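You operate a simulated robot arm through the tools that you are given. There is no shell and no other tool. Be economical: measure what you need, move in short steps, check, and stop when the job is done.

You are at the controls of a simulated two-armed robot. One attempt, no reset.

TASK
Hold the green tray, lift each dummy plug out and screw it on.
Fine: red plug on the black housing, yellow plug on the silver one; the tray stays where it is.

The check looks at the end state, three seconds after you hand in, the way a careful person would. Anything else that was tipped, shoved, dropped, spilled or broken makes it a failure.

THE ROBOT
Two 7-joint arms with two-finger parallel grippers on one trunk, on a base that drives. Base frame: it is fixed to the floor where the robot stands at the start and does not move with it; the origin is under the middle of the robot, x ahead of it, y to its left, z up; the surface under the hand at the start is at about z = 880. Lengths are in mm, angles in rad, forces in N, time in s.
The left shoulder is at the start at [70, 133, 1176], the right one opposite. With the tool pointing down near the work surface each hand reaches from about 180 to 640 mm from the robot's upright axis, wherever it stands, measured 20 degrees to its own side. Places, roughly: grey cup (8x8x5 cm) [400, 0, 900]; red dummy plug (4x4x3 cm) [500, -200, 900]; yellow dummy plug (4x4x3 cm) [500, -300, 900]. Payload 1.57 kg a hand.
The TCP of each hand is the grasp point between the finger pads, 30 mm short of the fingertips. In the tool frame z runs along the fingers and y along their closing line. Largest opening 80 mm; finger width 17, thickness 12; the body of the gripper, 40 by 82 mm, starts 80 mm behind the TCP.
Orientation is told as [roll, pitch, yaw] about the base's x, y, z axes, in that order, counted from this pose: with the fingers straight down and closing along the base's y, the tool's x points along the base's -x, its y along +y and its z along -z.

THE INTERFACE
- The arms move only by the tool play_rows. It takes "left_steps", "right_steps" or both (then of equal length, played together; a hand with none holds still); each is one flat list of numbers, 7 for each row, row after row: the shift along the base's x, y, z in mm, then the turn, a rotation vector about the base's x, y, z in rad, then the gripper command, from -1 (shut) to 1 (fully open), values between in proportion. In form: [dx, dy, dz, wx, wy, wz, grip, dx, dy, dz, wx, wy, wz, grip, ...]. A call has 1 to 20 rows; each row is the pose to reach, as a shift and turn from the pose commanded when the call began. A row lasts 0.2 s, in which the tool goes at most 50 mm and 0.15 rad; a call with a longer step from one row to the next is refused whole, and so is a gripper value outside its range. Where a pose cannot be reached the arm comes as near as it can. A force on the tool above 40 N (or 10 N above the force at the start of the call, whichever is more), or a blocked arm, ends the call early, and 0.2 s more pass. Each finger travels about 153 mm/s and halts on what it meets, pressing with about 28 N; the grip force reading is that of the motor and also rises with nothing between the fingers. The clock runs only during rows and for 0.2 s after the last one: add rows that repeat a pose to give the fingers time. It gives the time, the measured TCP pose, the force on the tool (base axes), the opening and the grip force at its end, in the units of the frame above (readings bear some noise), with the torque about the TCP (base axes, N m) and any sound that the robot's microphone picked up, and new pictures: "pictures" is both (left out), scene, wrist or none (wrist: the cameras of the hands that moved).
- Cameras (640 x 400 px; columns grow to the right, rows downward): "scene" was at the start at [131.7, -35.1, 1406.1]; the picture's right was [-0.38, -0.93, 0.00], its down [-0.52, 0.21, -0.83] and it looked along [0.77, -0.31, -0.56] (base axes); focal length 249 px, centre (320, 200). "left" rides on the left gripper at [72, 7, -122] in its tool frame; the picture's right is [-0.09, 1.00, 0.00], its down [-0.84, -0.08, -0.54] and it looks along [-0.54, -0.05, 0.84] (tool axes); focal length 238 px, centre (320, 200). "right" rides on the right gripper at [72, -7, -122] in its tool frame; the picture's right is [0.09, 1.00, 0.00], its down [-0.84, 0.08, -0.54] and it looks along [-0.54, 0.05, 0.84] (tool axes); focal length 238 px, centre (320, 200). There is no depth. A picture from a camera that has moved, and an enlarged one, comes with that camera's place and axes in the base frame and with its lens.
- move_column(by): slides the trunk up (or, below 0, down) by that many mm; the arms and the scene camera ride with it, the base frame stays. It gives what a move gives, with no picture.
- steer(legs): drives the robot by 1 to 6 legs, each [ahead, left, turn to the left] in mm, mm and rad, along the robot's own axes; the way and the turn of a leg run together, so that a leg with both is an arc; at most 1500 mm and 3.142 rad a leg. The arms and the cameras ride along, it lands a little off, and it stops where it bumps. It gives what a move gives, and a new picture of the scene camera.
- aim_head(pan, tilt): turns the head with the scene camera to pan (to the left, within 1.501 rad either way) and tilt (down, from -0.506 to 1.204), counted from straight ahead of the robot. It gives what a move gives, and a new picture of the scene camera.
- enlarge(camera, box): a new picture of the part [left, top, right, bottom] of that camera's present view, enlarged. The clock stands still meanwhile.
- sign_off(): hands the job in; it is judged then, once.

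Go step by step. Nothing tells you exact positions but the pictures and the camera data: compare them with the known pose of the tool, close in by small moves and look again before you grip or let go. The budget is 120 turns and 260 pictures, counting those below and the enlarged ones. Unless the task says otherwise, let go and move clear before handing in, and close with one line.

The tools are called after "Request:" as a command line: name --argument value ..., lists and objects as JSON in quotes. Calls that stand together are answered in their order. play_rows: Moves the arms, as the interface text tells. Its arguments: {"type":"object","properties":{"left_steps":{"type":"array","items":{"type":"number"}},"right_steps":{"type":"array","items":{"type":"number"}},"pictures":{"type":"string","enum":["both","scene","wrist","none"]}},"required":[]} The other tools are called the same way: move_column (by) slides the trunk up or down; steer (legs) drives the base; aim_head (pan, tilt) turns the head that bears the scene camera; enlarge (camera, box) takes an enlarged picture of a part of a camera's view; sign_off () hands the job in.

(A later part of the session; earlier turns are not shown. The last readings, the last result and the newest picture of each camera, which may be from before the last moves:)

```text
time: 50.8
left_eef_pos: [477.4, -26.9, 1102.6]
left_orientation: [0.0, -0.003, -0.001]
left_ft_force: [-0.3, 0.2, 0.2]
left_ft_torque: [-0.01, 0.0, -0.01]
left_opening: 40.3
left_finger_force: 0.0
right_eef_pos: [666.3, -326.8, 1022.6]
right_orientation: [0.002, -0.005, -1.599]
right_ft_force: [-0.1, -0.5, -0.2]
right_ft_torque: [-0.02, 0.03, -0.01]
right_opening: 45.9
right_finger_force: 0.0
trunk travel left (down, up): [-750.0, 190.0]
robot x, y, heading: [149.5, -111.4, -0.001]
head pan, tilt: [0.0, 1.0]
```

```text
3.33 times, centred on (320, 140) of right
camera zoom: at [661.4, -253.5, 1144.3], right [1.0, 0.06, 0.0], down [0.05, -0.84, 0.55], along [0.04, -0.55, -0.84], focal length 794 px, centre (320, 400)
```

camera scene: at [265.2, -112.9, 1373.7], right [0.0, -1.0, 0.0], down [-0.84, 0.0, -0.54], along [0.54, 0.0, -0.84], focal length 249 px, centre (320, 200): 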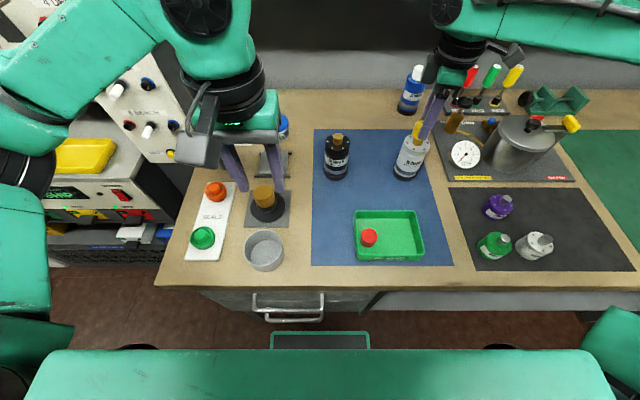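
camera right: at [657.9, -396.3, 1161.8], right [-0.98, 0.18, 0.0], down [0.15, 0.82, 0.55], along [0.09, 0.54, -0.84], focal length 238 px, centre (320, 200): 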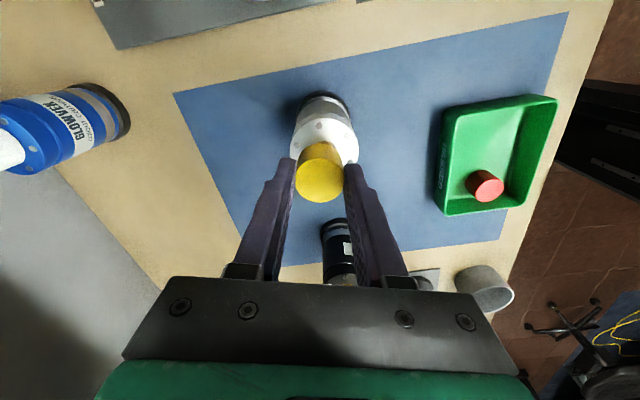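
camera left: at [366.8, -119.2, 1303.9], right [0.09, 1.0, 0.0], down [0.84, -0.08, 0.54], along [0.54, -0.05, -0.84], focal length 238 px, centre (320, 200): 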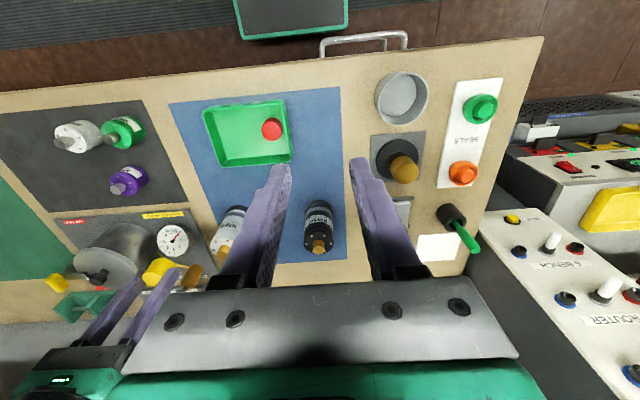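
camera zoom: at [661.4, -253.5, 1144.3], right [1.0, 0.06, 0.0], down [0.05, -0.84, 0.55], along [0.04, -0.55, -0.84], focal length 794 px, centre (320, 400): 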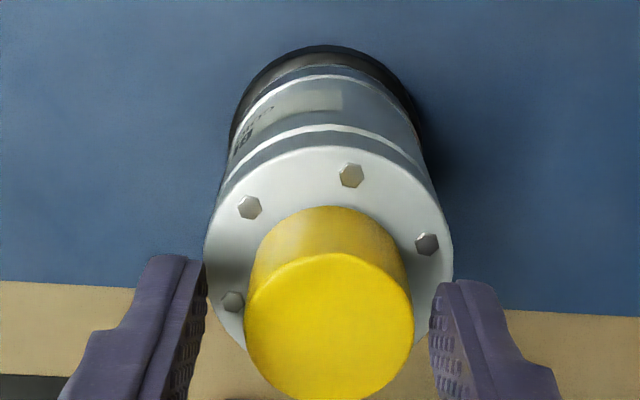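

The plug sits upright on the stub, about 2 mm to +x of my fingers' centre. I'll correct that and rewind to yaw +1.3 with fingers open.

Request:
play_rows --right_steps '[1, 0, 0, 0, 0, 0.145, 0.15, 1.8, 0, 0, 0, 0, 0.29, 0.15, 1.8, 0, 0, 0, 0, 0.435, 0.15, 1.8, 0, 0, 0, 0, 0.58, 0.15, 1.8, 0, 0, 0, 0, 0.725, 0.15, 1.8, 0, 0, 0, 0, 0.87, 0.15, 1.8, 0, 0, 0, 0, 1.015, 0.15, 1.8, 0, 0, 0, 0, 1.16, 0.15, 1.8, 0, 0, 0, 0, 1.305, 0.15, 1.8, 0, 0, 0, 0, 1.45, 0.15, 1.8, 0, 0, 0, 0, 1.595, 0.15, 1.8, 0, 0, 0, 0, 1.74, 0.15, 1.8, 0, 0, 0, 0, 1.885, 0.15, 1.8, 0, 0, 0, 0, 2.03, 0.15, 1.8, 0, 0, 0, 0, 2.175, 0.15, 1.8, 0, 0, 0, 0, 2.32, 0.15, 1.8, 0, 0, 0, 0, 2.465, 0.15, 1.8, 0, 0, 0, 0, 2.61, 0.15, 1.8, 0, 0, 0, 0, 2.755, 0.15, 1.8, 0, 0, 0, 0, 2.9, 0.15]' --pictures "none"

Request:
enlarge --camera "right" --box '[260, 80, 380, 200]'

Request:
enlarge --camera "scene" --box '[390, 115, 440, 165]'

```text
time: 55.0
left_eef_pos: [477.9, -26.7, 1102.0]
left_orientation: [-0.001, 0.0, 0.0]
left_ft_force: [-0.4, 0.4, 0.0]
left_ft_torque: [-0.02, 0.01, -0.04]
left_opening: 40.0
left_finger_force: 0.0
right_eef_pos: [669.1, -326.5, 1023.6]
right_orientation: [0.002, -0.005, 1.304]
right_ft_force: [-0.1, 1.0, -0.1]
right_ft_torque: [0.01, 0.03, 0.01]
right_opening: 46.3
right_finger_force: 0.1
trunk travel left (down, up): [-750.0, 190.0]
robot x, y, heading: [145.7, -114.4, -0.002]
head pan, tilt: [0.0, 1.0]
```

```text
3.33 times, centred on (320, 140) of right
camera zoom: at [656.7, -397.4, 1144.9], right [-0.98, 0.17, 0.0], down [0.15, 0.82, 0.55], along [0.09, 0.54, -0.84], focal length 794 px, centre (320, 400)
```

zoom: 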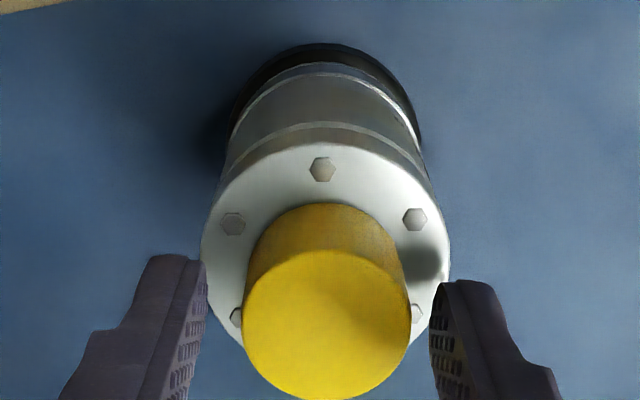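

```text
8.00 times, centred on (415, 140) of scene
camera zoom: at [265.3, -112.9, 1373.7], right [0.0, -1.0, 0.0], down [-0.84, 0.0, -0.54], along [0.54, 0.0, -0.84], focal length 1990 px, centre (-440, 680)
```

zoom: 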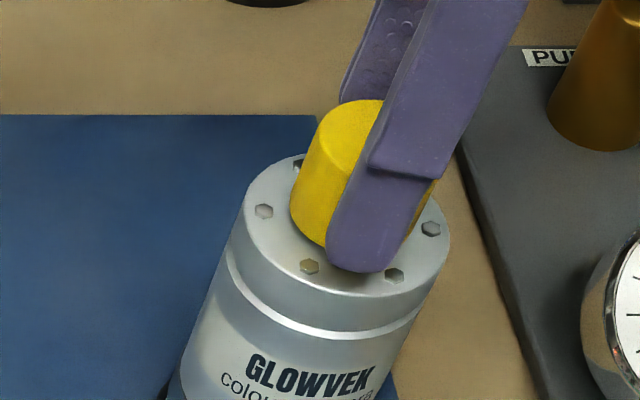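

I'll recentre by −0.5 mm, grip again and turn clockwise 2.6 rad with mild down feed.

Request:
play_rows --right_steps '[-0.6, 0, 0, 0, 0, 0, -0.2, -0.6, 0, 0, 0, 0, 0, -0.8, -0.6, 0, -0.5, 0, 0, -0.14, -0.9, -0.6, 0, -1, 0, 0, -0.28, -0.9, -0.6, 0, -1.3, 0, 0, -0.42, -0.9, -0.6, 0, -1.6, 0, 0, -0.56, -0.9, -0.6, 0, -1.8, 0, 0, -0.7, -0.9, -0.6, 0, -2, 0, 0, -0.84, -0.9, -0.6, 0, -2.1, 0, 0, -0.98, -0.9, -0.6, 0, -2.2, 0, 0, -1.12, -0.9, -0.6, 0, -2.3, 0, 0, -1.26, -0.9, -0.6, 0, -2.4, 0, 0, -1.4, -0.9]' --pictures "none"

Request:
play_rows --right_steps '[0, 0, -0.1, 0, 0, -0.14, -0.9, 0, 0, -0.2, 0, 0, -0.28, -0.9, 0, 0, -0.3, 0, 0, -0.42, -0.9, 0, 0, -0.4, 0, 0, -0.56, -0.9, 0, 0, -0.5, 0, 0, -0.7, -0.9, 0, 0, -0.6, 0, 0, -0.84, -0.9, 0, 0, -0.7, 0, 0, -0.98, -0.9, 0, 0, -0.8, 0, 0, -1.12, -0.9, 0, 0, -0.9, 0, 0, -1.26, -0.9, 0, 0, -1, 0, 0, -1.4, -0.9, 0, 0, -1, 0, 0, -1.5, -0.9]' --pictures "none"

Request:
enlarge --camera "scene" --box '[390, 115, 440, 165]'

```text
time: 57.6
left_eef_pos: [476.3, -26.6, 1103.3]
left_orientation: [-0.001, -0.002, 0.0]
left_ft_force: [-0.7, 0.2, 0.3]
left_ft_torque: [0.0, -0.01, 0.01]
left_opening: 40.2
left_finger_force: 0.1
right_eef_pos: [667.7, -326.7, 1021.4]
right_orientation: [0.001, -0.005, -0.103]
right_ft_force: [-1.8, -3.3, 4.1]
right_ft_torque: [-0.07, 0.05, 0.03]
right_opening: 31.1
right_finger_force: 27.8
trunk travel left (down, up): [-750.0, 190.0]
robot x, y, heading: [149.1, -110.5, -0.004]
head pan, tilt: [0.0, 1.0]
```

```text
time: 60.0
left_eef_pos: [478.4, -25.4, 1102.1]
left_orientation: [-0.001, -0.002, 0.0]
left_ft_force: [0.2, -0.2, 0.2]
left_ft_torque: [0.02, 0.04, -0.01]
left_opening: 40.1
left_finger_force: 0.1
right_eef_pos: [670.0, -326.9, 1021.0]
right_orientation: [0.003, -0.006, -1.603]
right_ft_force: [3.8, 0.8, 8.3]
right_ft_torque: [-0.05, -0.16, 0.07]
right_opening: 30.7
right_finger_force: 27.6
trunk travel left (down, up): [-750.0, 190.0]
robot x, y, heading: [145.1, -113.3, 0.005]
head pan, tilt: [0.0, 1.0]
```

```text
8.00 times, centred on (415, 140) of scene
camera zoom: at [264.9, -112.4, 1373.8], right [0.0, -1.0, 0.0], down [-0.84, 0.0, -0.54], along [0.54, 0.0, -0.84], focal length 1990 px, centre (-440, 680)
```

zoom: 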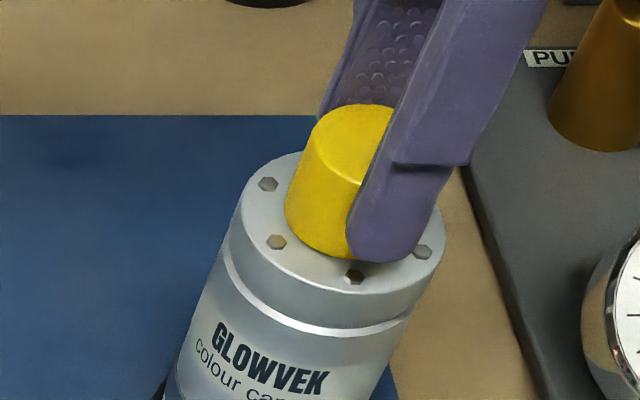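

The housing has begun to turn with the plug (label swung ~0.6 rad), so the thread is biting and needs more axial press to hold the base by friction. I'll let go, rewind and regrip.

Request:
play_rows --right_steps '[0.3, 0, 0, 0, 0, 0, -0.2, 0.5, 0, 0, 0, 0, 0, 0.15, 0.5, 0, 1, 0, 0, 0, 0.15]' --pictures "none"

Request:
enlarge --camera "right" --box '[260, 80, 380, 200]'

Request:
enlarge --camera "scene" --box '[390, 115, 440, 165]'

Request:
play_rows --right_steps '[0, 0, 0, 0, 0, 0.145, 0.15, 0, 0, 0, 0, 0, 0.29, 0.15, 0, 0, 0, 0, 0, 0.435, 0.15, 0, 0, 0, 0, 0, 0.58, 0.15, 0, 0, 0, 0, 0, 0.725, 0.15, 0, 0, 0, 0, 0, 0.87, 0.15, 0, 0, 0, 0, 0, 1.015, 0.15, 0, 0, 0, 0, 0, 1.16, 0.15, 0, 0, 0, 0, 0, 1.305, 0.15, 0, 0, 0, 0, 0, 1.45, 0.15, 0, 0, 0, 0, 0, 1.595, 0.15, 0, 0, 0, 0, 0, 1.74, 0.15, 0, 0, 0, 0, 0, 1.885, 0.15, 0, 0, 0, 0, 0, 2.03, 0.15, 0, 0, 0, 0, 0, 2.175, 0.15, 0, 0, 0, 0, 0, 2.32, 0.15, 0, 0, 0, 0, 0, 2.465, 0.15, 0, 0, 0, 0, 0, 2.61, 0.15, 0, 0, 0, 0, 0, 2.755, 0.15, 0, 0, 0, 0, 0, 2.9, 0.15]' --pictures "none"

Request:
enlarge --camera "right" --box '[260, 80, 380, 200]'

```text
time: 60.8
left_eef_pos: [478.9, -25.7, 1101.7]
left_orientation: [0.0, -0.002, 0.0]
left_ft_force: [-0.1, 0.7, -0.1]
left_ft_torque: [0.02, 0.06, 0.03]
left_opening: 39.7
left_finger_force: 0.1
right_eef_pos: [669.8, -326.4, 1020.1]
right_orientation: [0.001, -0.006, -1.601]
right_ft_force: [0.7, 0.9, -0.6]
right_ft_torque: [-0.01, 0.01, 0.0]
right_opening: 45.9
right_finger_force: 0.2
trunk travel left (down, up): [-750.0, 190.0]
robot x, y, heading: [143.4, -112.4, -0.002]
head pan, tilt: [0.0, 1.0]
```

```text
3.33 times, centred on (320, 140) of right
camera zoom: at [664.9, -253.0, 1142.1], right [1.0, 0.06, 0.0], down [0.05, -0.84, 0.55], along [0.03, -0.55, -0.84], focal length 794 px, centre (320, 400)
```

zoom: 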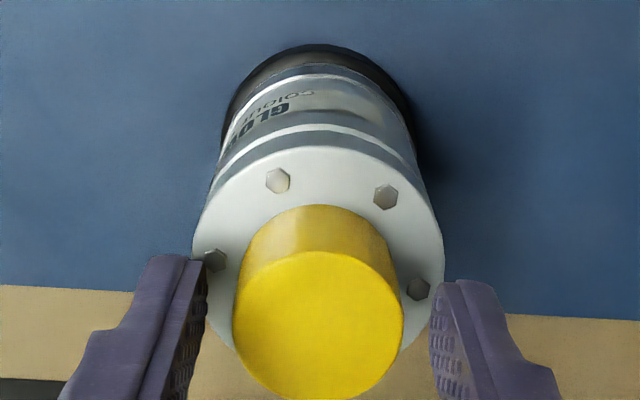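

```text
8.00 times, centred on (415, 140) of scene
camera zoom: at [265.4, -112.9, 1373.6], right [0.0, -1.0, 0.0], down [-0.84, 0.0, -0.54], along [0.54, 0.0, -0.84], focal length 1990 px, centre (-440, 680)
```

zoom: 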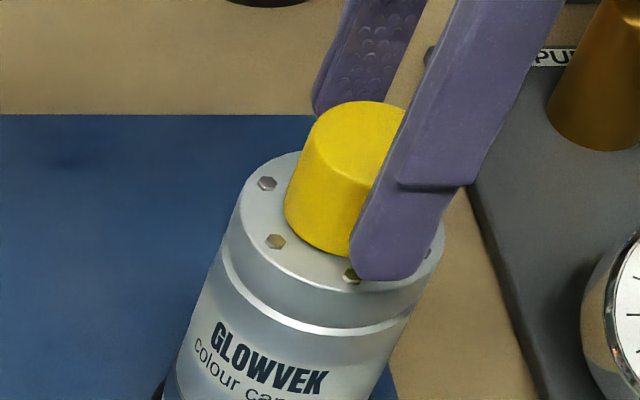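

```text
time: 65.0
left_eef_pos: [477.9, -26.2, 1102.5]
left_orientation: [0.0, -0.001, 0.001]
left_ft_force: [0.1, 0.3, -0.2]
left_ft_torque: [0.01, 0.02, 0.0]
left_opening: 39.7
left_finger_force: 0.0
right_eef_pos: [669.0, -326.4, 1020.9]
right_orientation: [0.004, -0.006, 1.304]
right_ft_force: [-0.2, -0.6, -0.4]
right_ft_torque: [0.0, -0.04, -0.02]
right_opening: 46.1
right_finger_force: 0.0
trunk travel left (down, up): [-750.0, 190.0]
robot x, y, heading: [145.1, -112.2, 0.002]
head pan, tilt: [0.0, 1.0]
```

```text
3.33 times, centred on (320, 140) of right
camera zoom: at [656.4, -397.2, 1142.9], right [-0.98, 0.17, 0.0], down [0.15, 0.82, 0.55], along [0.09, 0.54, -0.84], focal length 794 px, centre (320, 400)
```

zoom: 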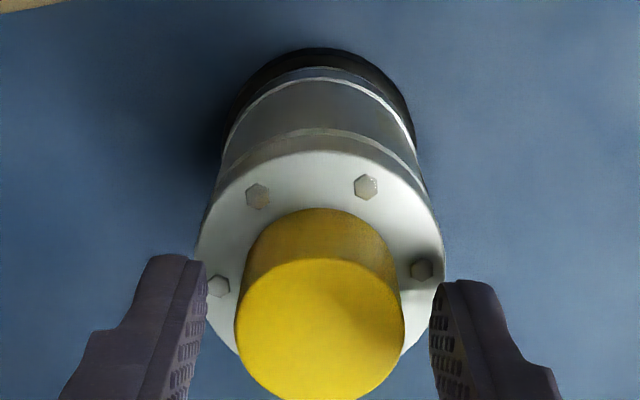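

Well centred now. I'll grip and press straight down to measure the stiffness before turning.

Request:
play_rows --right_steps '[0, 0, 0, 0, 0, 0, -0.2, 0, 0, 0, 0, 0, 0, -0.9, 0, 0, 0, 0, 0, 0, -1, 0, 0, -1, 0, 0, 0, -1, 0, 0, -2, 0, 0, 0, -1, 0, 0, -2, 0, 0, 0, -1]' --pictures "none"

```text
time: 66.4
left_eef_pos: [476.4, -27.1, 1102.6]
left_orientation: [0.001, -0.002, -0.001]
left_ft_force: [0.3, 0.7, 0.3]
left_ft_torque: [0.01, 0.01, -0.02]
left_opening: 40.0
left_finger_force: 0.1
right_eef_pos: [668.6, -325.8, 1020.1]
right_orientation: [-0.001, -0.005, 1.301]
right_ft_force: [2.5, -3.0, 9.2]
right_ft_torque: [-0.17, -0.12, 0.07]
right_opening: 32.6
right_finger_force: 28.5
trunk travel left (down, up): [-750.0, 190.0]
robot x, y, heading: [150.1, -112.3, 0.0]
head pan, tilt: [0.0, 1.0]
```

Stiffness is ~4.6 N/mm. I'll press to about 22–25 N and turn clockwise 1.4 rad, then check the housing.

Request:
play_rows --right_steps '[0, 0, -1.5, 0, 0, 0, -1, 0, 0, -3, 0, 0, 0, -1, 0, 0, -3, 0, 0, -0.14, -1, 0, 0, -3, 0, 0, -0.28, -1, 0, 0, -3.1, 0, 0, -0.42, -1, 0, 0, -3.1, 0, 0, -0.56, -1, 0, 0, -3.2, 0, 0, -0.7, -1, 0, 0, -3.2, 0, 0, -0.84, -1, 0, 0, -3.3, 0, 0, -0.98, -1, 0, 0, -3.3, 0, 0, -1.12, -1, 0, 0, -3.4, 0, 0, -1.26, -1, 0, 0, -3.4, 0, 0, -1.4, -1]' --pictures "none"

Request:
enlarge --camera "scene" --box '[390, 115, 440, 165]'

```text
time: 69.0
left_eef_pos: [475.1, -26.3, 1103.2]
left_orientation: [-0.001, -0.003, -0.001]
left_ft_force: [-0.3, 0.3, -0.9]
left_ft_torque: [0.02, 0.01, 0.01]
left_opening: 40.3
left_finger_force: 0.0
right_eef_pos: [666.6, -325.2, 1016.4]
right_orientation: [0.003, -0.008, -0.1]
right_ft_force: [0.6, 0.8, 18.3]
right_ft_torque: [-0.13, -0.16, 0.35]
right_opening: 32.9
right_finger_force: 27.9
trunk travel left (down, up): [-750.0, 190.0]
robot x, y, heading: [146.7, -110.9, 0.001]
head pan, tilt: [0.0, 1.0]
```

```text
8.00 times, centred on (415, 140) of scene
camera zoom: at [262.0, -111.4, 1374.0], right [0.0, -1.0, 0.0], down [-0.84, 0.0, -0.54], along [0.54, 0.0, -0.84], focal length 1990 px, centre (-440, 680)
```

zoom: 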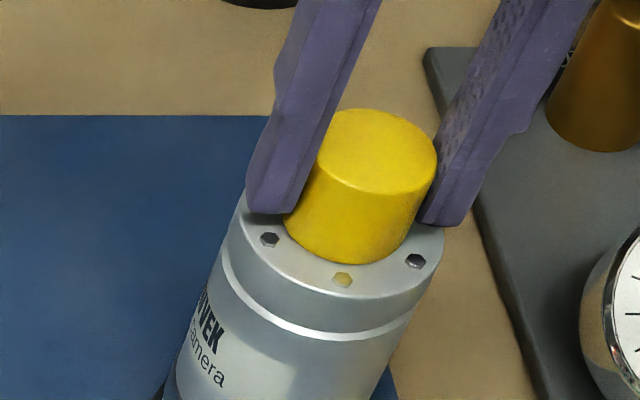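

Torque rose to 0.35 N·m, the plug has come down ~4 mm to the flange, and the housing turned along: it looks tight. I'll regrip higher with no press and make a small twist to verify that plug and housing now move as one.

Request:
play_rows --right_steps '[0, 0, 2, 0, 0, 0, -0.2, 0, 0, 5, 0, 0, 0, 0.15, 0, 0, 12, 0, 0, 0, 0.15, 0.8, -0.5, 12, 0, 0, 0, 0.15, 0.8, -0.5, 12, 0, 0, 0, -0.3, 0.8, -0.5, 12, 0, 0, 0, -1, 0.8, -0.5, 12, 0, 0, 0, -1]' --pictures "none"

Request:
enlarge --camera "scene" --box '[390, 115, 440, 165]'

Request:
play_rows --right_steps '[0, 0, 0, 0, 0, -0.12, -1, 0, 0, 0, 0, 0, -0.24, -1, 0, 0, 0, 0, 0, -0.36, -1, 0, 0, 0, 0, 0, -0.48, -1, 0, 0, 0, 0, 0, -0.6, -1, 0, 0, 0, 0, 0, -0.6, -1]' --pictures "none"

Request:
enlarge --camera "scene" --box '[390, 115, 440, 165]'

```text
time: 70.6
left_eef_pos: [477.2, -24.8, 1101.9]
left_orientation: [-0.001, -0.002, -0.001]
left_ft_force: [0.9, -0.1, 0.7]
left_ft_torque: [-0.01, -0.01, 0.01]
left_opening: 39.7
left_finger_force: 0.1
right_eef_pos: [669.2, -326.3, 1027.3]
right_orientation: [0.002, -0.007, -0.1]
right_ft_force: [0.5, 1.1, 1.1]
right_ft_torque: [0.03, 0.01, -0.03]
right_opening: 32.7
right_finger_force: 28.0
trunk travel left (down, up): [-750.0, 190.0]
robot x, y, heading: [144.5, -112.4, 0.0]
head pan, tilt: [0.0, 1.0]
```

```text
8.00 times, centred on (415, 140) of scene
camera zoom: at [265.0, -112.4, 1373.7], right [0.0, -1.0, 0.0], down [-0.84, 0.0, -0.54], along [0.54, 0.0, -0.84], focal length 1990 px, centre (-440, 680)
```

zoom: 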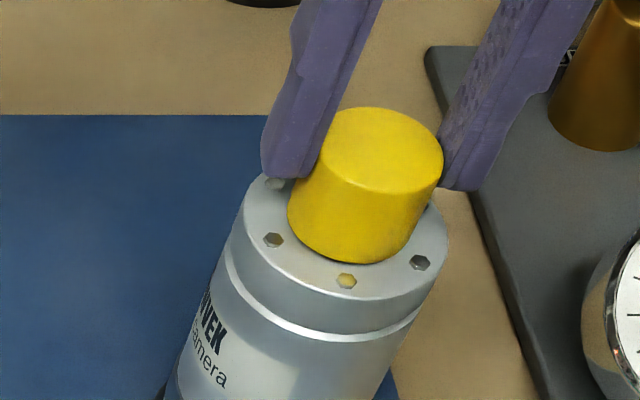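

```text
time: 72.0
left_eef_pos: [477.6, -26.4, 1103.2]
left_orientation: [-0.001, -0.001, -0.001]
left_ft_force: [-0.4, -0.6, -0.2]
left_ft_torque: [-0.01, -0.01, 0.06]
left_opening: 40.0
left_finger_force: 0.0
right_eef_pos: [668.5, -327.2, 1027.4]
right_orientation: [0.002, -0.003, -0.699]
right_ft_force: [-1.0, 0.0, -1.9]
right_ft_torque: [0.0, 0.07, 0.05]
right_opening: 32.7
right_finger_force: 27.7
trunk travel left (down, up): [-750.0, 190.0]
robot x, y, heading: [146.9, -112.9, 0.007]
head pan, tilt: [0.0, 1.0]
```

```text
8.00 times, centred on (415, 140) of scene
camera zoom: at [265.1, -113.1, 1373.7], right [0.0, -1.0, 0.0], down [-0.84, 0.0, -0.54], along [0.54, 0.0, -0.84], focal length 1990 px, centre (-440, 680)
```

zoom: 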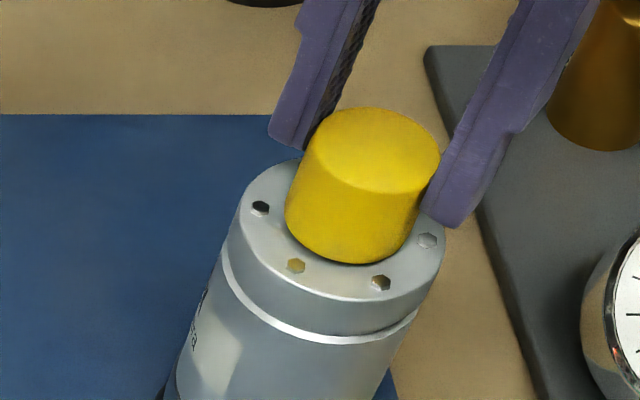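

Plug and housing now turn as one, so yellow is tight. I'll set the housing's label back to where it faced: open wide, take the housing itself around its top, and turn it back ~2 rad.

Request:
play_rows --right_steps '[0, 0, 0, 0, 0, 0, 0, 0, 0, 0, 0, 0, 0, 1, 0, 0, 0, 0, 0, 0, 1, 0, 0, -10, 0, 0, 0, 1, 0, 0, -20, 0, 0, 0, 1, 0, 0, -30, 0, 0, 0, 1, 0, 0, -30, 0, 0, 0, 1]' --pictures "wrist"

Request:
enlarge --camera "scene" --box '[380, 105, 450, 175]'

```text
time: 73.6
left_eef_pos: [479.0, -25.7, 1103.2]
left_orientation: [0.0, -0.003, -0.001]
left_ft_force: [0.7, -0.3, -0.5]
left_ft_torque: [-0.02, -0.01, 0.02]
left_opening: 40.1
left_finger_force: 0.1
right_eef_pos: [671.3, -326.6, 996.1]
right_orientation: [0.003, -0.005, -0.7]
right_ft_force: [0.0, 0.3, -0.6]
right_ft_torque: [-0.03, 0.03, -0.01]
right_opening: 79.9
right_finger_force: 0.0
trunk travel left (down, up): [-750.0, 190.0]
robot x, y, heading: [143.5, -112.4, 0.003]
head pan, tilt: [0.0, 1.0]
camera right: at [610.6, -285.0, 1118.3], right [0.57, 0.82, 0.0], down [0.69, -0.48, 0.55], along [0.45, -0.31, -0.84], focal length 238 px, centre (320, 200)
```

right: 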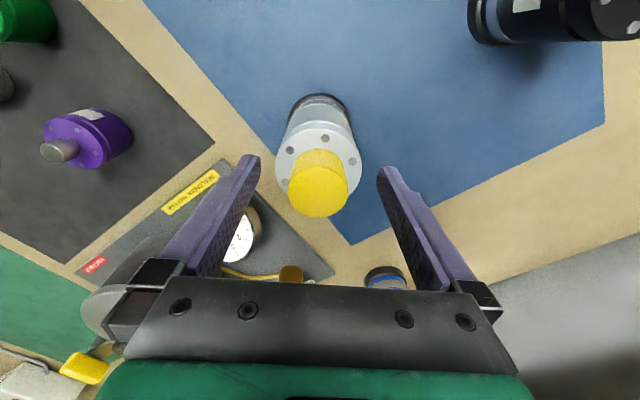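

```text
5.71 times, centred on (415, 140) of scene
camera zoom: at [265.2, -112.9, 1373.7], right [0.0, -1.0, 0.0], down [-0.84, 0.0, -0.54], along [0.54, 0.0, -0.84], focal length 1422 px, centre (-223, 543)
```

zoom: 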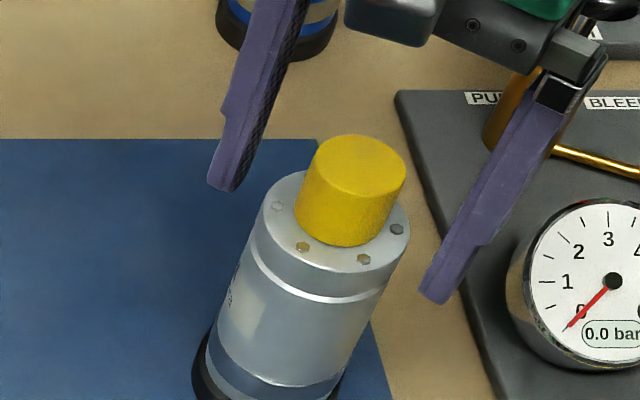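

Clear margins all round. I'll descend 14 mm more, close on the housing, turn +2.0 rad and open.

Request:
play_rows --right_steps '[-0.5, 0, -8, 0, 0, 0, 1, -1, 0, -15, 0, 0, 0, 1, -1, 0, -15, 0, 0, 0, 0.7, -1, 0, -15, 0, 0, 0, 0.55, -1, 0, -15, 0, 0, 0, 0.4, -1, 0, -15, 0, 0, 0, 0.2, -1, 0, -15, 0, 0, 0, 0.2]' --pictures "none"

Request:
enlarge --camera "scene" --box '[380, 105, 450, 175]'

```text
time: 75.2
left_eef_pos: [477.3, -26.6, 1103.8]
left_orientation: [0.001, -0.003, 0.0]
left_ft_force: [0.6, -1.2, 0.1]
left_ft_torque: [0.01, -0.02, -0.01]
left_opening: 40.0
left_finger_force: 0.0
right_eef_pos: [670.1, -328.3, 982.0]
right_orientation: [0.001, -0.006, -0.699]
right_ft_force: [0.8, 1.0, -0.3]
right_ft_torque: [-0.13, 0.09, -0.02]
right_opening: 55.3
right_finger_force: 28.0
trunk travel left (down, up): [-750.0, 190.0]
robot x, y, heading: [148.4, -109.3, 0.002]
head pan, tilt: [0.0, 1.0]
```

```text
5.71 times, centred on (415, 140) of scene
camera zoom: at [265.3, -112.9, 1373.7], right [0.0, -1.0, 0.0], down [-0.84, 0.0, -0.54], along [0.54, 0.0, -0.84], focal length 1422 px, centre (-223, 543)
```

zoom: 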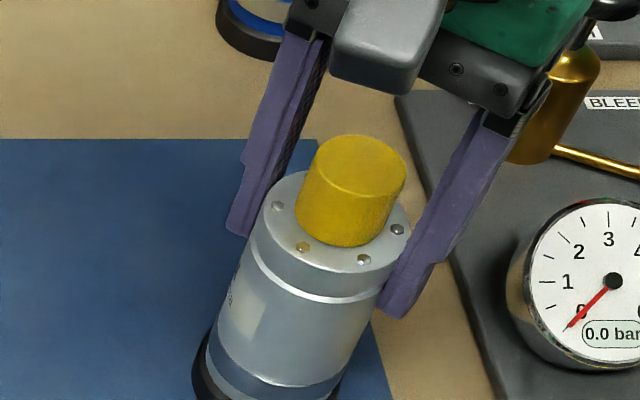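

Request:
play_rows --right_steps '[0, 0, 0, 0, 0, 0.14, 0.2, 0, 0, 0, 0, 0, 0.28, 0.2, 0, 0, 0, 0, 0, 0.42, 0.2, 0, 0, 0, 0, 0, 0.56, 0.2, 0, 0, 0, 0, 0, 0.7, 0.2, 0, 0, 0, 0, 0, 0.84, 0.2, 0, 0, 0, 0, 0, 0.98, 0.2, 0, 0, 0, 0, 0, 1.12, 0.2, 0, 0, 0, 0, 0, 1.26, 0.2, 0, 0, 0, 0, 0, 1.4, 0.2, 0, 0, 0, 0, 0, 1.54, 0.2, 0, 0, 0, 0, 0, 1.68, 0.2, 0, 0, 0, 0, 0, 1.82, 0.2, 0, 0, 0, 0, 0, 1.96, 0.2, 0, 0, 0, 0, 0, 1.96, 0.2]' --pictures "none"

Request:
enlarge --camera "scene" --box '[380, 105, 450, 175]'

```text
time: 78.4
left_eef_pos: [478.6, -27.0, 1102.6]
left_orientation: [-0.001, -0.002, 0.0]
left_ft_force: [0.6, -1.0, -0.1]
left_ft_torque: [-0.02, -0.03, -0.02]
left_opening: 39.8
left_finger_force: 0.1
right_eef_pos: [670.4, -327.3, 982.0]
right_orientation: [0.003, -0.005, 1.263]
right_ft_force: [-0.9, -0.3, -0.2]
right_ft_torque: [0.0, 0.0, 0.0]
right_opening: 55.1
right_finger_force: 28.4
trunk travel left (down, up): [-750.0, 190.0]
robot x, y, heading: [146.8, -113.4, -0.001]
head pan, tilt: [0.0, 1.0]
```

```text
5.71 times, centred on (415, 140) of scene
camera zoom: at [266.2, -113.4, 1373.6], right [0.0, -1.0, 0.0], down [-0.84, 0.0, -0.54], along [0.54, 0.0, -0.84], focal length 1422 px, centre (-223, 543)
```

zoom: 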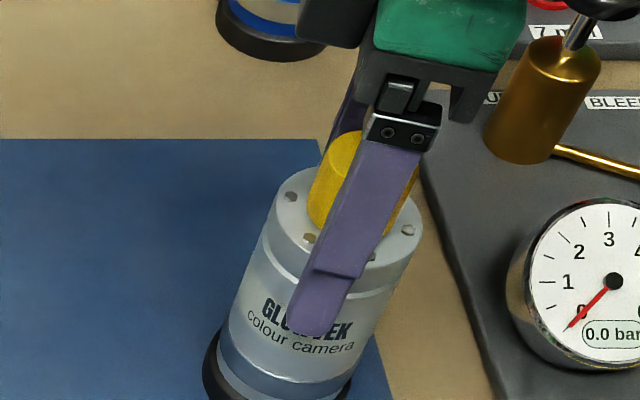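

The label is nearly back, but turning about a slightly offset grip moved the housing ~5.5 mm toward −y. While still holding it I'll slide it back and finish the last 0.3 rad.

Request:
play_rows --right_steps '[-0.3, 1.5, 0, 0, 0, 0.1, 0.2, -0.6, 3, 0, 0, 0, 0.2, 0.2, -1, 4.5, 0, 0, 0, 0.3, 0.2, -1.2, 5.3, 0, 0, 0, 0.3, 0.2, -1.2, 5.3, 0, 0, 0, 0.3, 0.2]' --pictures "none"

Request:
enlarge --camera "scene" --box '[380, 110, 450, 180]'

```text
time: 79.6
left_eef_pos: [478.3, -27.0, 1101.8]
left_orientation: [0.0, 0.001, -0.001]
left_ft_force: [1.2, -0.2, 0.2]
left_ft_torque: [0.03, 0.01, -0.02]
left_opening: 40.0
left_finger_force: 0.0
right_eef_pos: [669.0, -321.9, 982.5]
right_orientation: [0.003, -0.004, 1.562]
right_ft_force: [0.4, -0.3, -0.2]
right_ft_torque: [0.02, 0.0, -0.02]
right_opening: 55.0
right_finger_force: 28.2
trunk travel left (down, up): [-750.0, 190.0]
robot x, y, heading: [143.4, -111.5, 0.001]
head pan, tilt: [0.0, 1.0]
```

```text
5.71 times, centred on (415, 145) of scene
camera zoom: at [266.3, -113.4, 1373.6], right [0.0, -1.0, 0.0], down [-0.84, 0.0, -0.54], along [0.54, 0.0, -0.84], focal length 1422 px, centre (-223, 514)
```

zoom: 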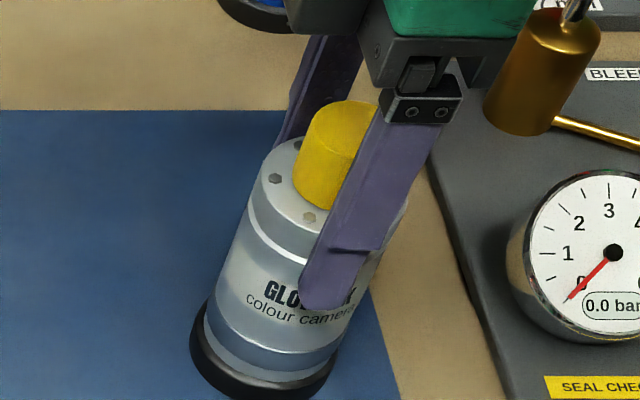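

The housing is back on its original spot with its label facing as before. I'll open, lift clear and look.

Request:
play_rows --right_steps '[0, 0, 0, 0, 0, 0, 0.5, 0, 0, 0, 0, 0, 0, 0.9, 0, 0, 0, 0, 0, 0, 1, 0, 0, 30, 0, 0, 0, 1, 0, 0, 70, 0, 0, 0, 1, 0, 0, 115, 0, 0, 0, 1, -20, -30, 130, 0, 0, 0, 1, -50, -60, 130, 0, 0, 0, 1, -80, -60, 130, 0, 0, 0, 1]'

Request:
enlarge --camera "scene" --box '[300, 110, 450, 270]'

```text
time: 81.6
left_eef_pos: [475.1, -26.3, 1104.0]
left_orientation: [-0.003, -0.004, -0.001]
left_ft_force: [-1.4, -0.6, 0.4]
left_ft_torque: [-0.04, -0.03, 0.01]
left_opening: 40.2
left_finger_force: 0.1
right_eef_pos: [585.1, -384.2, 1112.0]
right_orientation: [0.001, -0.006, 1.56]
right_ft_force: [0.1, 0.6, -0.6]
right_ft_torque: [0.01, -0.02, 0.0]
right_opening: 79.9
right_finger_force: 0.2
trunk travel left (down, up): [-750.0, 190.0]
robot x, y, heading: [149.1, -110.3, 0.001]
head pan, tilt: [0.0, 1.0]
camera scene: at [263.6, -112.3, 1373.8], right [0.0, -1.0, 0.0], down [-0.84, 0.0, -0.54], along [0.54, 0.0, -0.84], focal length 249 px, centre (320, 200)
camera right: at [591.3, -455.1, 1233.7], right [-1.0, -0.08, 0.0], down [-0.07, 0.84, 0.55], along [-0.05, 0.54, -0.84], focal length 238 px, centre (320, 200)
```

scene: 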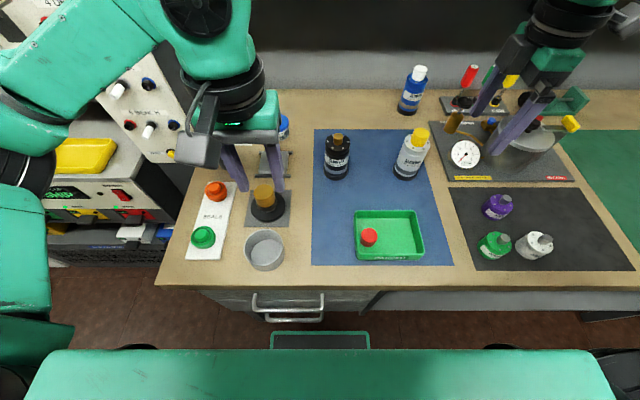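
right: 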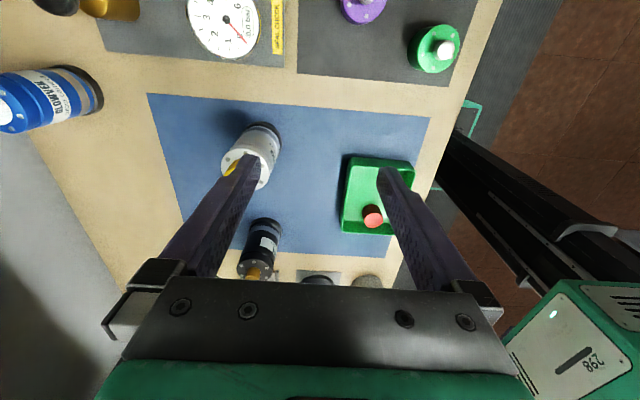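

```text
2.50 times, centred on (375, 190) of scene
camera zoom: at [263.6, -112.3, 1373.8], right [0.0, -1.0, 0.0], down [-0.84, 0.0, -0.54], along [0.54, 0.0, -0.84], focal length 622 px, centre (182, 225)
```

zoom: 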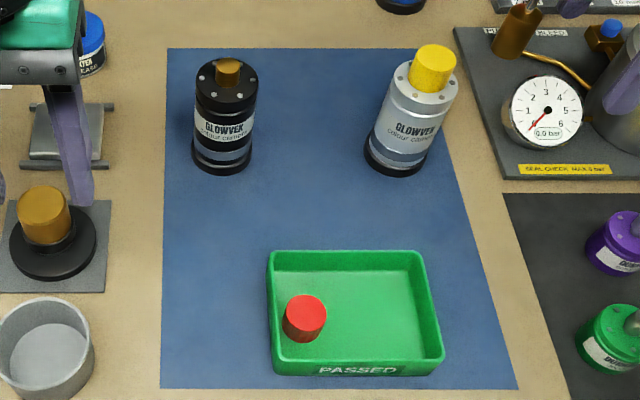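

Yellow is done and everything stands as it was. For red I'll slide the robot right 100 mm, so the left hand can hold the tray's left wall again.

Request:
steer --legs '[[0, -100, 0]]'

Request:
play_rows --left_steps '[15, 0, 0, 0, 0, 0, -0.2, 30, -10, -30, 0, 0, 0, -0.3, 36, -30, -60, 0, 0, 0, -0.3, 40, -50, -100, 0, 0, 0, -0.3, 40, -59, -110, 0, 0, 0, -0.3, 40, -59, -110, 0, 0, 0, -0.3]' --right_steps '[-20, 20, 0, 0, 0, 0, 0.5, -40, 50, 0, 0, 0, 0, 0.2, -60, 80, 0, 0, 0, 0, 0, -80, 110, 0, 0, 0, 0, 0, -105, 140, 0, 0, 0, 0, 0, -105, 160, 0, 0, 0, 0, 0]'

```text
time: 82.8
left_eef_pos: [478.2, -124.7, 1102.5]
left_orientation: [-0.001, -0.002, 0.003]
left_ft_force: [0.2, -0.1, -0.8]
left_ft_torque: [-0.02, -0.01, 0.01]
left_opening: 40.2
left_finger_force: 0.0
right_eef_pos: [587.0, -482.5, 1111.5]
right_orientation: [0.001, -0.003, 1.561]
right_ft_force: [-0.3, -0.1, -0.1]
right_ft_torque: [-0.01, -0.03, 0.01]
right_opening: 80.0
right_finger_force: 0.2
trunk travel left (down, up): [-750.0, 190.0]
robot x, y, heading: [150.5, -210.4, 0.0]
head pan, tilt: [0.0, 1.0]
camera scene: at [265.2, -211.2, 1373.7], right [0.0, -1.0, 0.0], down [-0.84, 0.0, -0.54], along [0.54, 0.0, -0.84], focal length 249 px, centre (320, 200)
```

scene: 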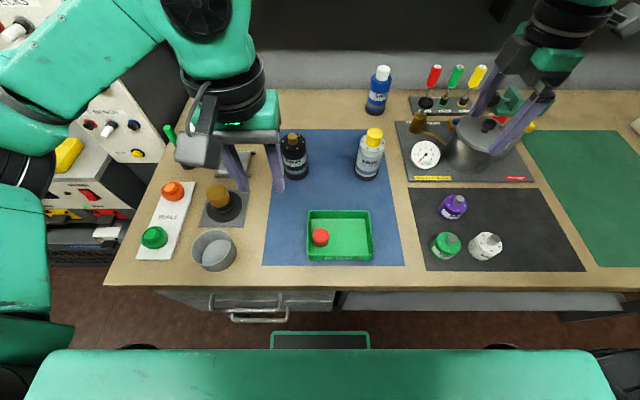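

```text
time: 84.2
left_eef_pos: [518.9, -185.8, 992.4]
left_orientation: [-0.003, -0.002, 0.001]
left_ft_force: [0.1, 0.3, -0.3]
left_ft_torque: [-0.02, 0.0, -0.05]
left_opening: 28.0
left_finger_force: 0.1
right_eef_pos: [481.3, -323.0, 1112.6]
right_orientation: [0.003, -0.004, 1.563]
right_ft_force: [0.3, -0.1, 0.4]
right_ft_torque: [-0.02, 0.02, 0.0]
right_opening: 40.3
right_finger_force: 0.1
trunk travel left (down, up): [-750.0, 190.0]
robot x, y, heading: [146.1, -210.9, 0.006]
head pan, tilt: [0.0, 1.0]
camera scene: at [266.1, -212.4, 1373.6], right [0.0, -1.0, 0.0], down [-0.84, 0.0, -0.54], along [0.54, 0.0, -0.84], focal length 249 px, centre (320, 200)
camera right: at [487.0, -394.4, 1233.4], right [-1.0, -0.08, 0.0], down [-0.07, 0.84, 0.55], along [-0.05, 0.54, -0.84], focal length 238 px, centre (320, 200)
camera left: at [446.7, -178.9, 1113.0], right [0.09, 1.0, 0.0], down [0.84, -0.07, 0.54], along [0.54, -0.05, -0.84], focal length 238 px, centre (320, 200)
```

scene: 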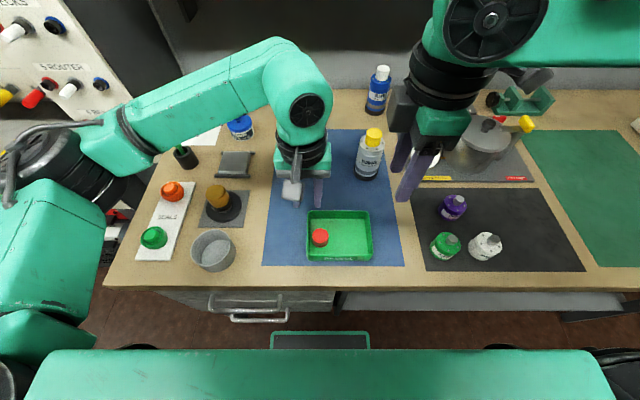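
right: 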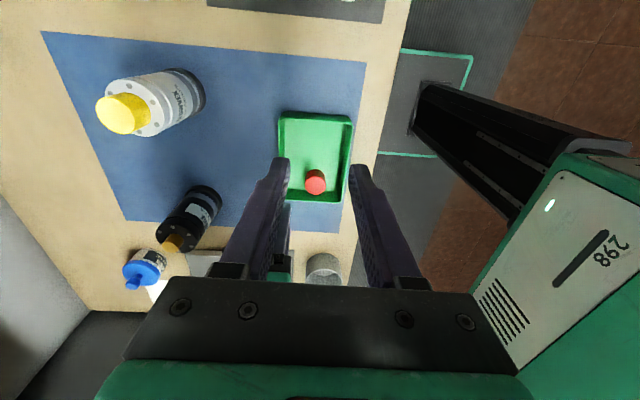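
left: 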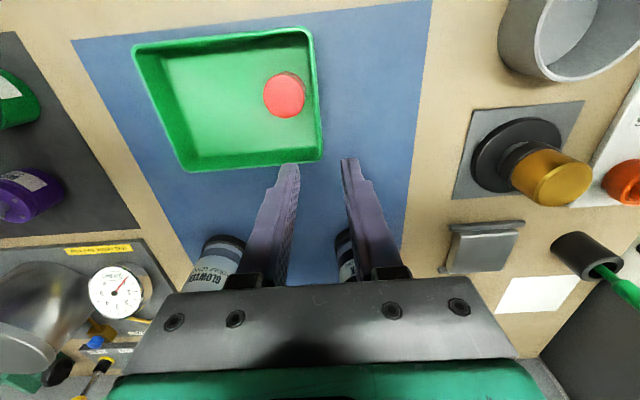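

Same approach: lower the left fingers astride the wall and check.

Request:
play_rows --left_steps '[-2, -1, -30, 0, 0, 0, -0.3, -3, -1, -55, 0, 0, 0, -0.3, -3, -1, -67, 0, 0, 0, -0.3, -3, -1, -67, 0, 0, 0, -0.3]' --pictures "none"

Request:
enlarge --camera "left" --box '[160, 0, 400, 200]'

Request:
enlarge --camera "scene" --box '[260, 140, 400, 270]'

```text
time: 85.2
left_eef_pos: [514.4, -185.4, 924.4]
left_orientation: [-0.001, 0.0, 0.002]
left_ft_force: [-0.4, 0.1, 0.0]
left_ft_torque: [0.03, -0.04, -0.03]
left_opening: 28.1
left_finger_force: 0.1
right_eef_pos: [481.1, -323.2, 1111.1]
right_orientation: [0.001, -0.005, 1.562]
right_ft_force: [-0.4, 0.5, -0.4]
right_ft_torque: [-0.01, -0.01, 0.01]
right_opening: 40.1
right_finger_force: 0.1
trunk travel left (down, up): [-750.0, 190.0]
robot x, y, heading: [145.5, -209.0, 0.004]
head pan, tilt: [0.0, 1.0]
```

```text
2.00 times, centred on (280, 100) of left
camera zoom: at [442.5, -179.3, 1046.5], right [0.09, 1.0, 0.0], down [0.84, -0.08, 0.54], along [0.54, -0.05, -0.84], focal length 477 px, centre (400, 400)
```

zoom: 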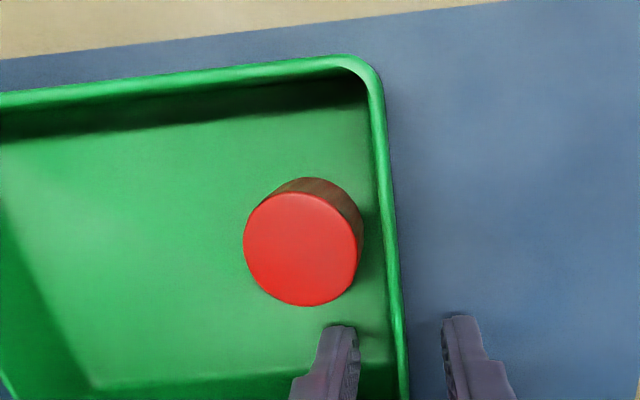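

```text
3.08 times, centred on (330, 205) of scene
camera zoom: at [265.3, -213.4, 1373.7], right [0.0, -1.0, 0.0], down [-0.84, 0.0, -0.54], along [0.54, 0.0, -0.84], focal length 766 px, centre (289, 185)
```

zoom: 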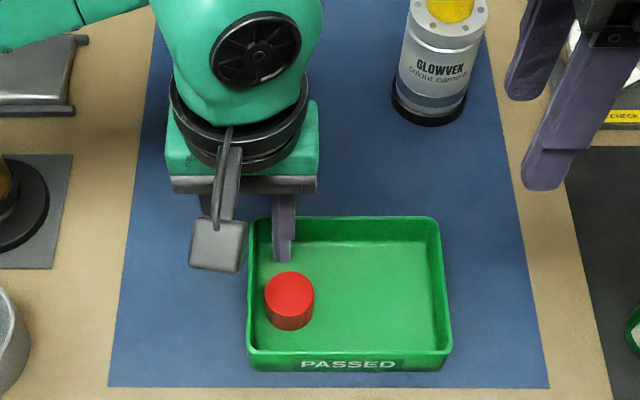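

Wall is between the fingers. Lower 7 mm and close.

Request:
play_rows --left_steps '[0, 0, -4, 0, 0, 0, -0.3, 0, 0, -7, 0, 0, 0, -0.4, 0, 0, -7, 0, 0, 0, -0.6, 0, 0, -7, 0, 0, 0, -0.75, 0, 0, -7, 0, 0, 0, -0.85, 0, 0, -7, 0, 0, 0, -0.95, 0, 0, -7, 0, 0, 0, -1, 0, 0, -7, 0, 0, 0, -1]' --pictures "none"

Request:
enlarge --camera "scene" --box '[260, 140, 400, 270]'

Request:
enlarge --camera "left" --box '[160, 0, 400, 200]'

```text
time: 87.0
left_eef_pos: [512.9, -186.6, 918.5]
left_orientation: [0.0, -0.001, 0.001]
left_ft_force: [-0.3, -0.4, -0.1]
left_ft_torque: [0.06, 0.03, -0.04]
left_opening: 2.3
left_finger_force: 24.2
right_eef_pos: [481.2, -322.7, 1110.5]
right_orientation: [-0.001, -0.004, 1.562]
right_ft_force: [-0.8, 0.0, 0.0]
right_ft_torque: [-0.01, -0.03, 0.03]
right_opening: 39.9
right_finger_force: 0.0
trunk travel left (down, up): [-750.0, 190.0]
robot x, y, heading: [146.2, -212.0, 0.003]
head pan, tilt: [0.0, 1.0]
```

```text
3.08 times, centred on (330, 205) of scene
camera zoom: at [265.4, -213.4, 1373.7], right [0.0, -1.0, 0.0], down [-0.84, 0.0, -0.54], along [0.54, 0.0, -0.84], focal length 766 px, centre (289, 185)
```

zoom: 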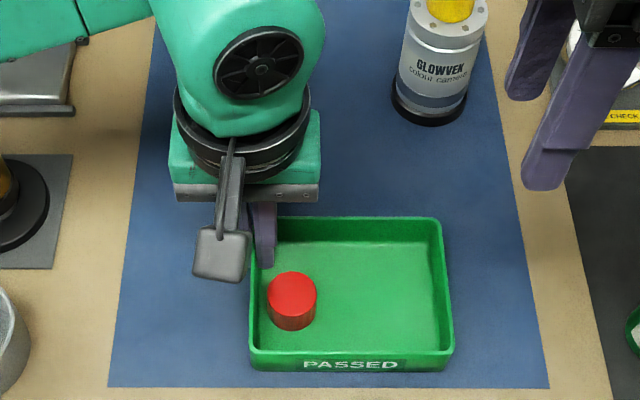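

```text
2.00 times, centred on (280, 100) of left
camera zoom: at [441.3, -180.4, 1039.7], right [0.09, 1.0, 0.0], down [0.84, -0.08, 0.54], along [0.54, -0.05, -0.84], focal length 477 px, centre (400, 400)
```

zoom: 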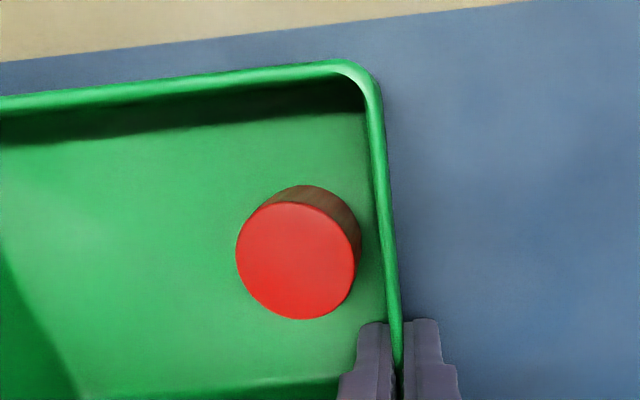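

The left hand holds the tray. A vertical right hand over red would hit the left gripper body, so I'll lean the right hand 0.42 rad to −y and lift red to the free middle of the tray. Then I'll take it vertically from there.

Request:
play_rows --right_steps '[-1, 15, -30, 0.1, 0, 0, 0, -2, 30, -60, 0.2, 0, 0, 0, -2.7, 45, -90, 0.3, 0, 0, 0, -2.7, 60, -120, 0.42, 0, 0, 0, -2.7, 81, -151, 0.42, 0, 0, 0, -2.7, 81, -151, 0.42, 0, 0, 0]'

Request:
enlarge --camera "right" --box '[220, 60, 420, 220]'

Request:
enlarge --camera "scene" --box '[260, 140, 400, 270]'

```text
time: 88.4
left_eef_pos: [514.2, -187.1, 919.1]
left_orientation: [0.001, -0.002, 0.001]
left_ft_force: [0.7, -0.5, 0.1]
left_ft_torque: [-0.01, 0.02, -0.02]
left_opening: 2.3
left_finger_force: 24.1
right_eef_pos: [478.7, -242.9, 961.1]
right_orientation: [0.005, -0.426, 1.559]
right_ft_force: [0.0, 0.4, -0.1]
right_ft_torque: [0.02, -0.04, 0.0]
right_opening: 39.7
right_finger_force: 0.0
trunk travel left (down, up): [-750.0, 190.0]
robot x, y, heading: [147.9, -211.9, 0.009]
head pan, tilt: [0.0, 1.0]
camera scene: at [264.9, -214.2, 1373.7], right [0.0, -1.0, 0.0], down [-0.84, 0.0, -0.54], along [0.54, 0.0, -0.84], focal length 249 px, centre (320, 200)
camera right: at [484.6, -358.2, 1042.5], right [-1.0, -0.08, -0.03], down [-0.07, 0.54, 0.84], along [-0.05, 0.84, -0.54], focal length 238 px, centre (320, 200)
```

scene: 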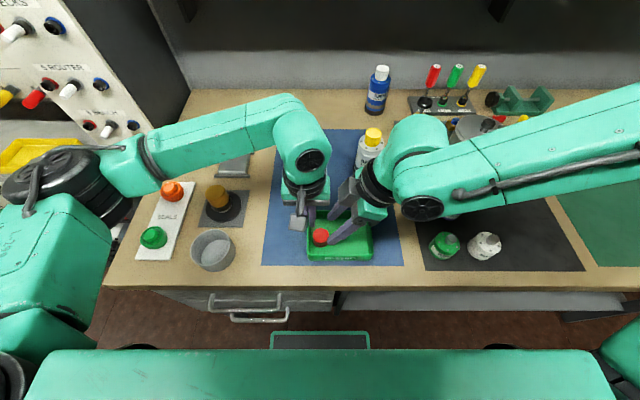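
right: 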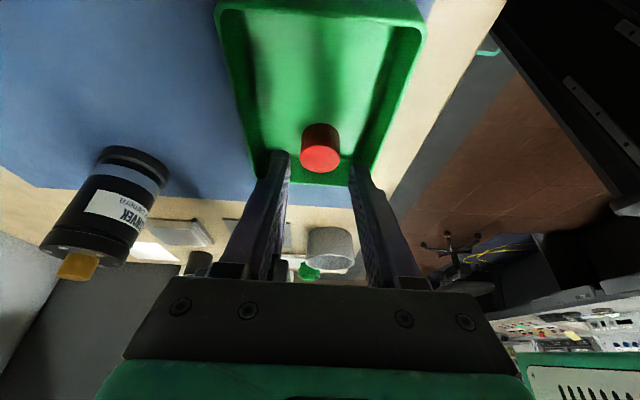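

```text
2.50 times, centred on (320, 140) of right
camera zoom: at [484.6, -358.2, 1042.5], right [-1.0, -0.08, -0.03], down [-0.07, 0.54, 0.84], along [-0.05, 0.84, -0.54], focal length 596 px, centre (320, 350)
```

zoom: 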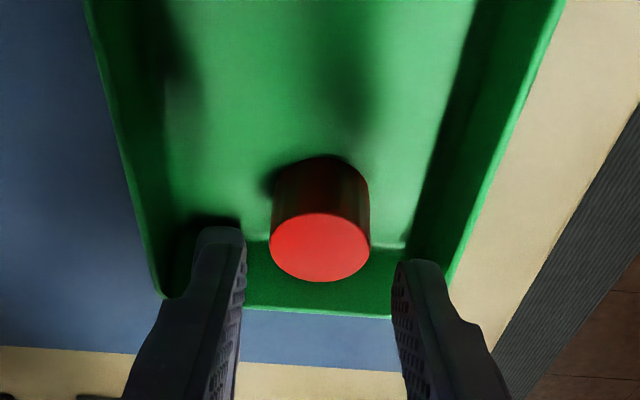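

```text
3.08 times, centred on (330, 205) of scene
camera zoom: at [264.9, -214.2, 1373.7], right [0.0, -1.0, 0.0], down [-0.84, 0.0, -0.54], along [0.54, 0.0, -0.84], focal length 766 px, centre (289, 185)
```

zoom: 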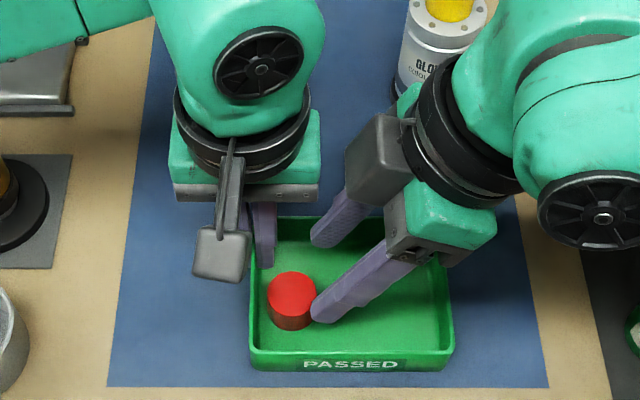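

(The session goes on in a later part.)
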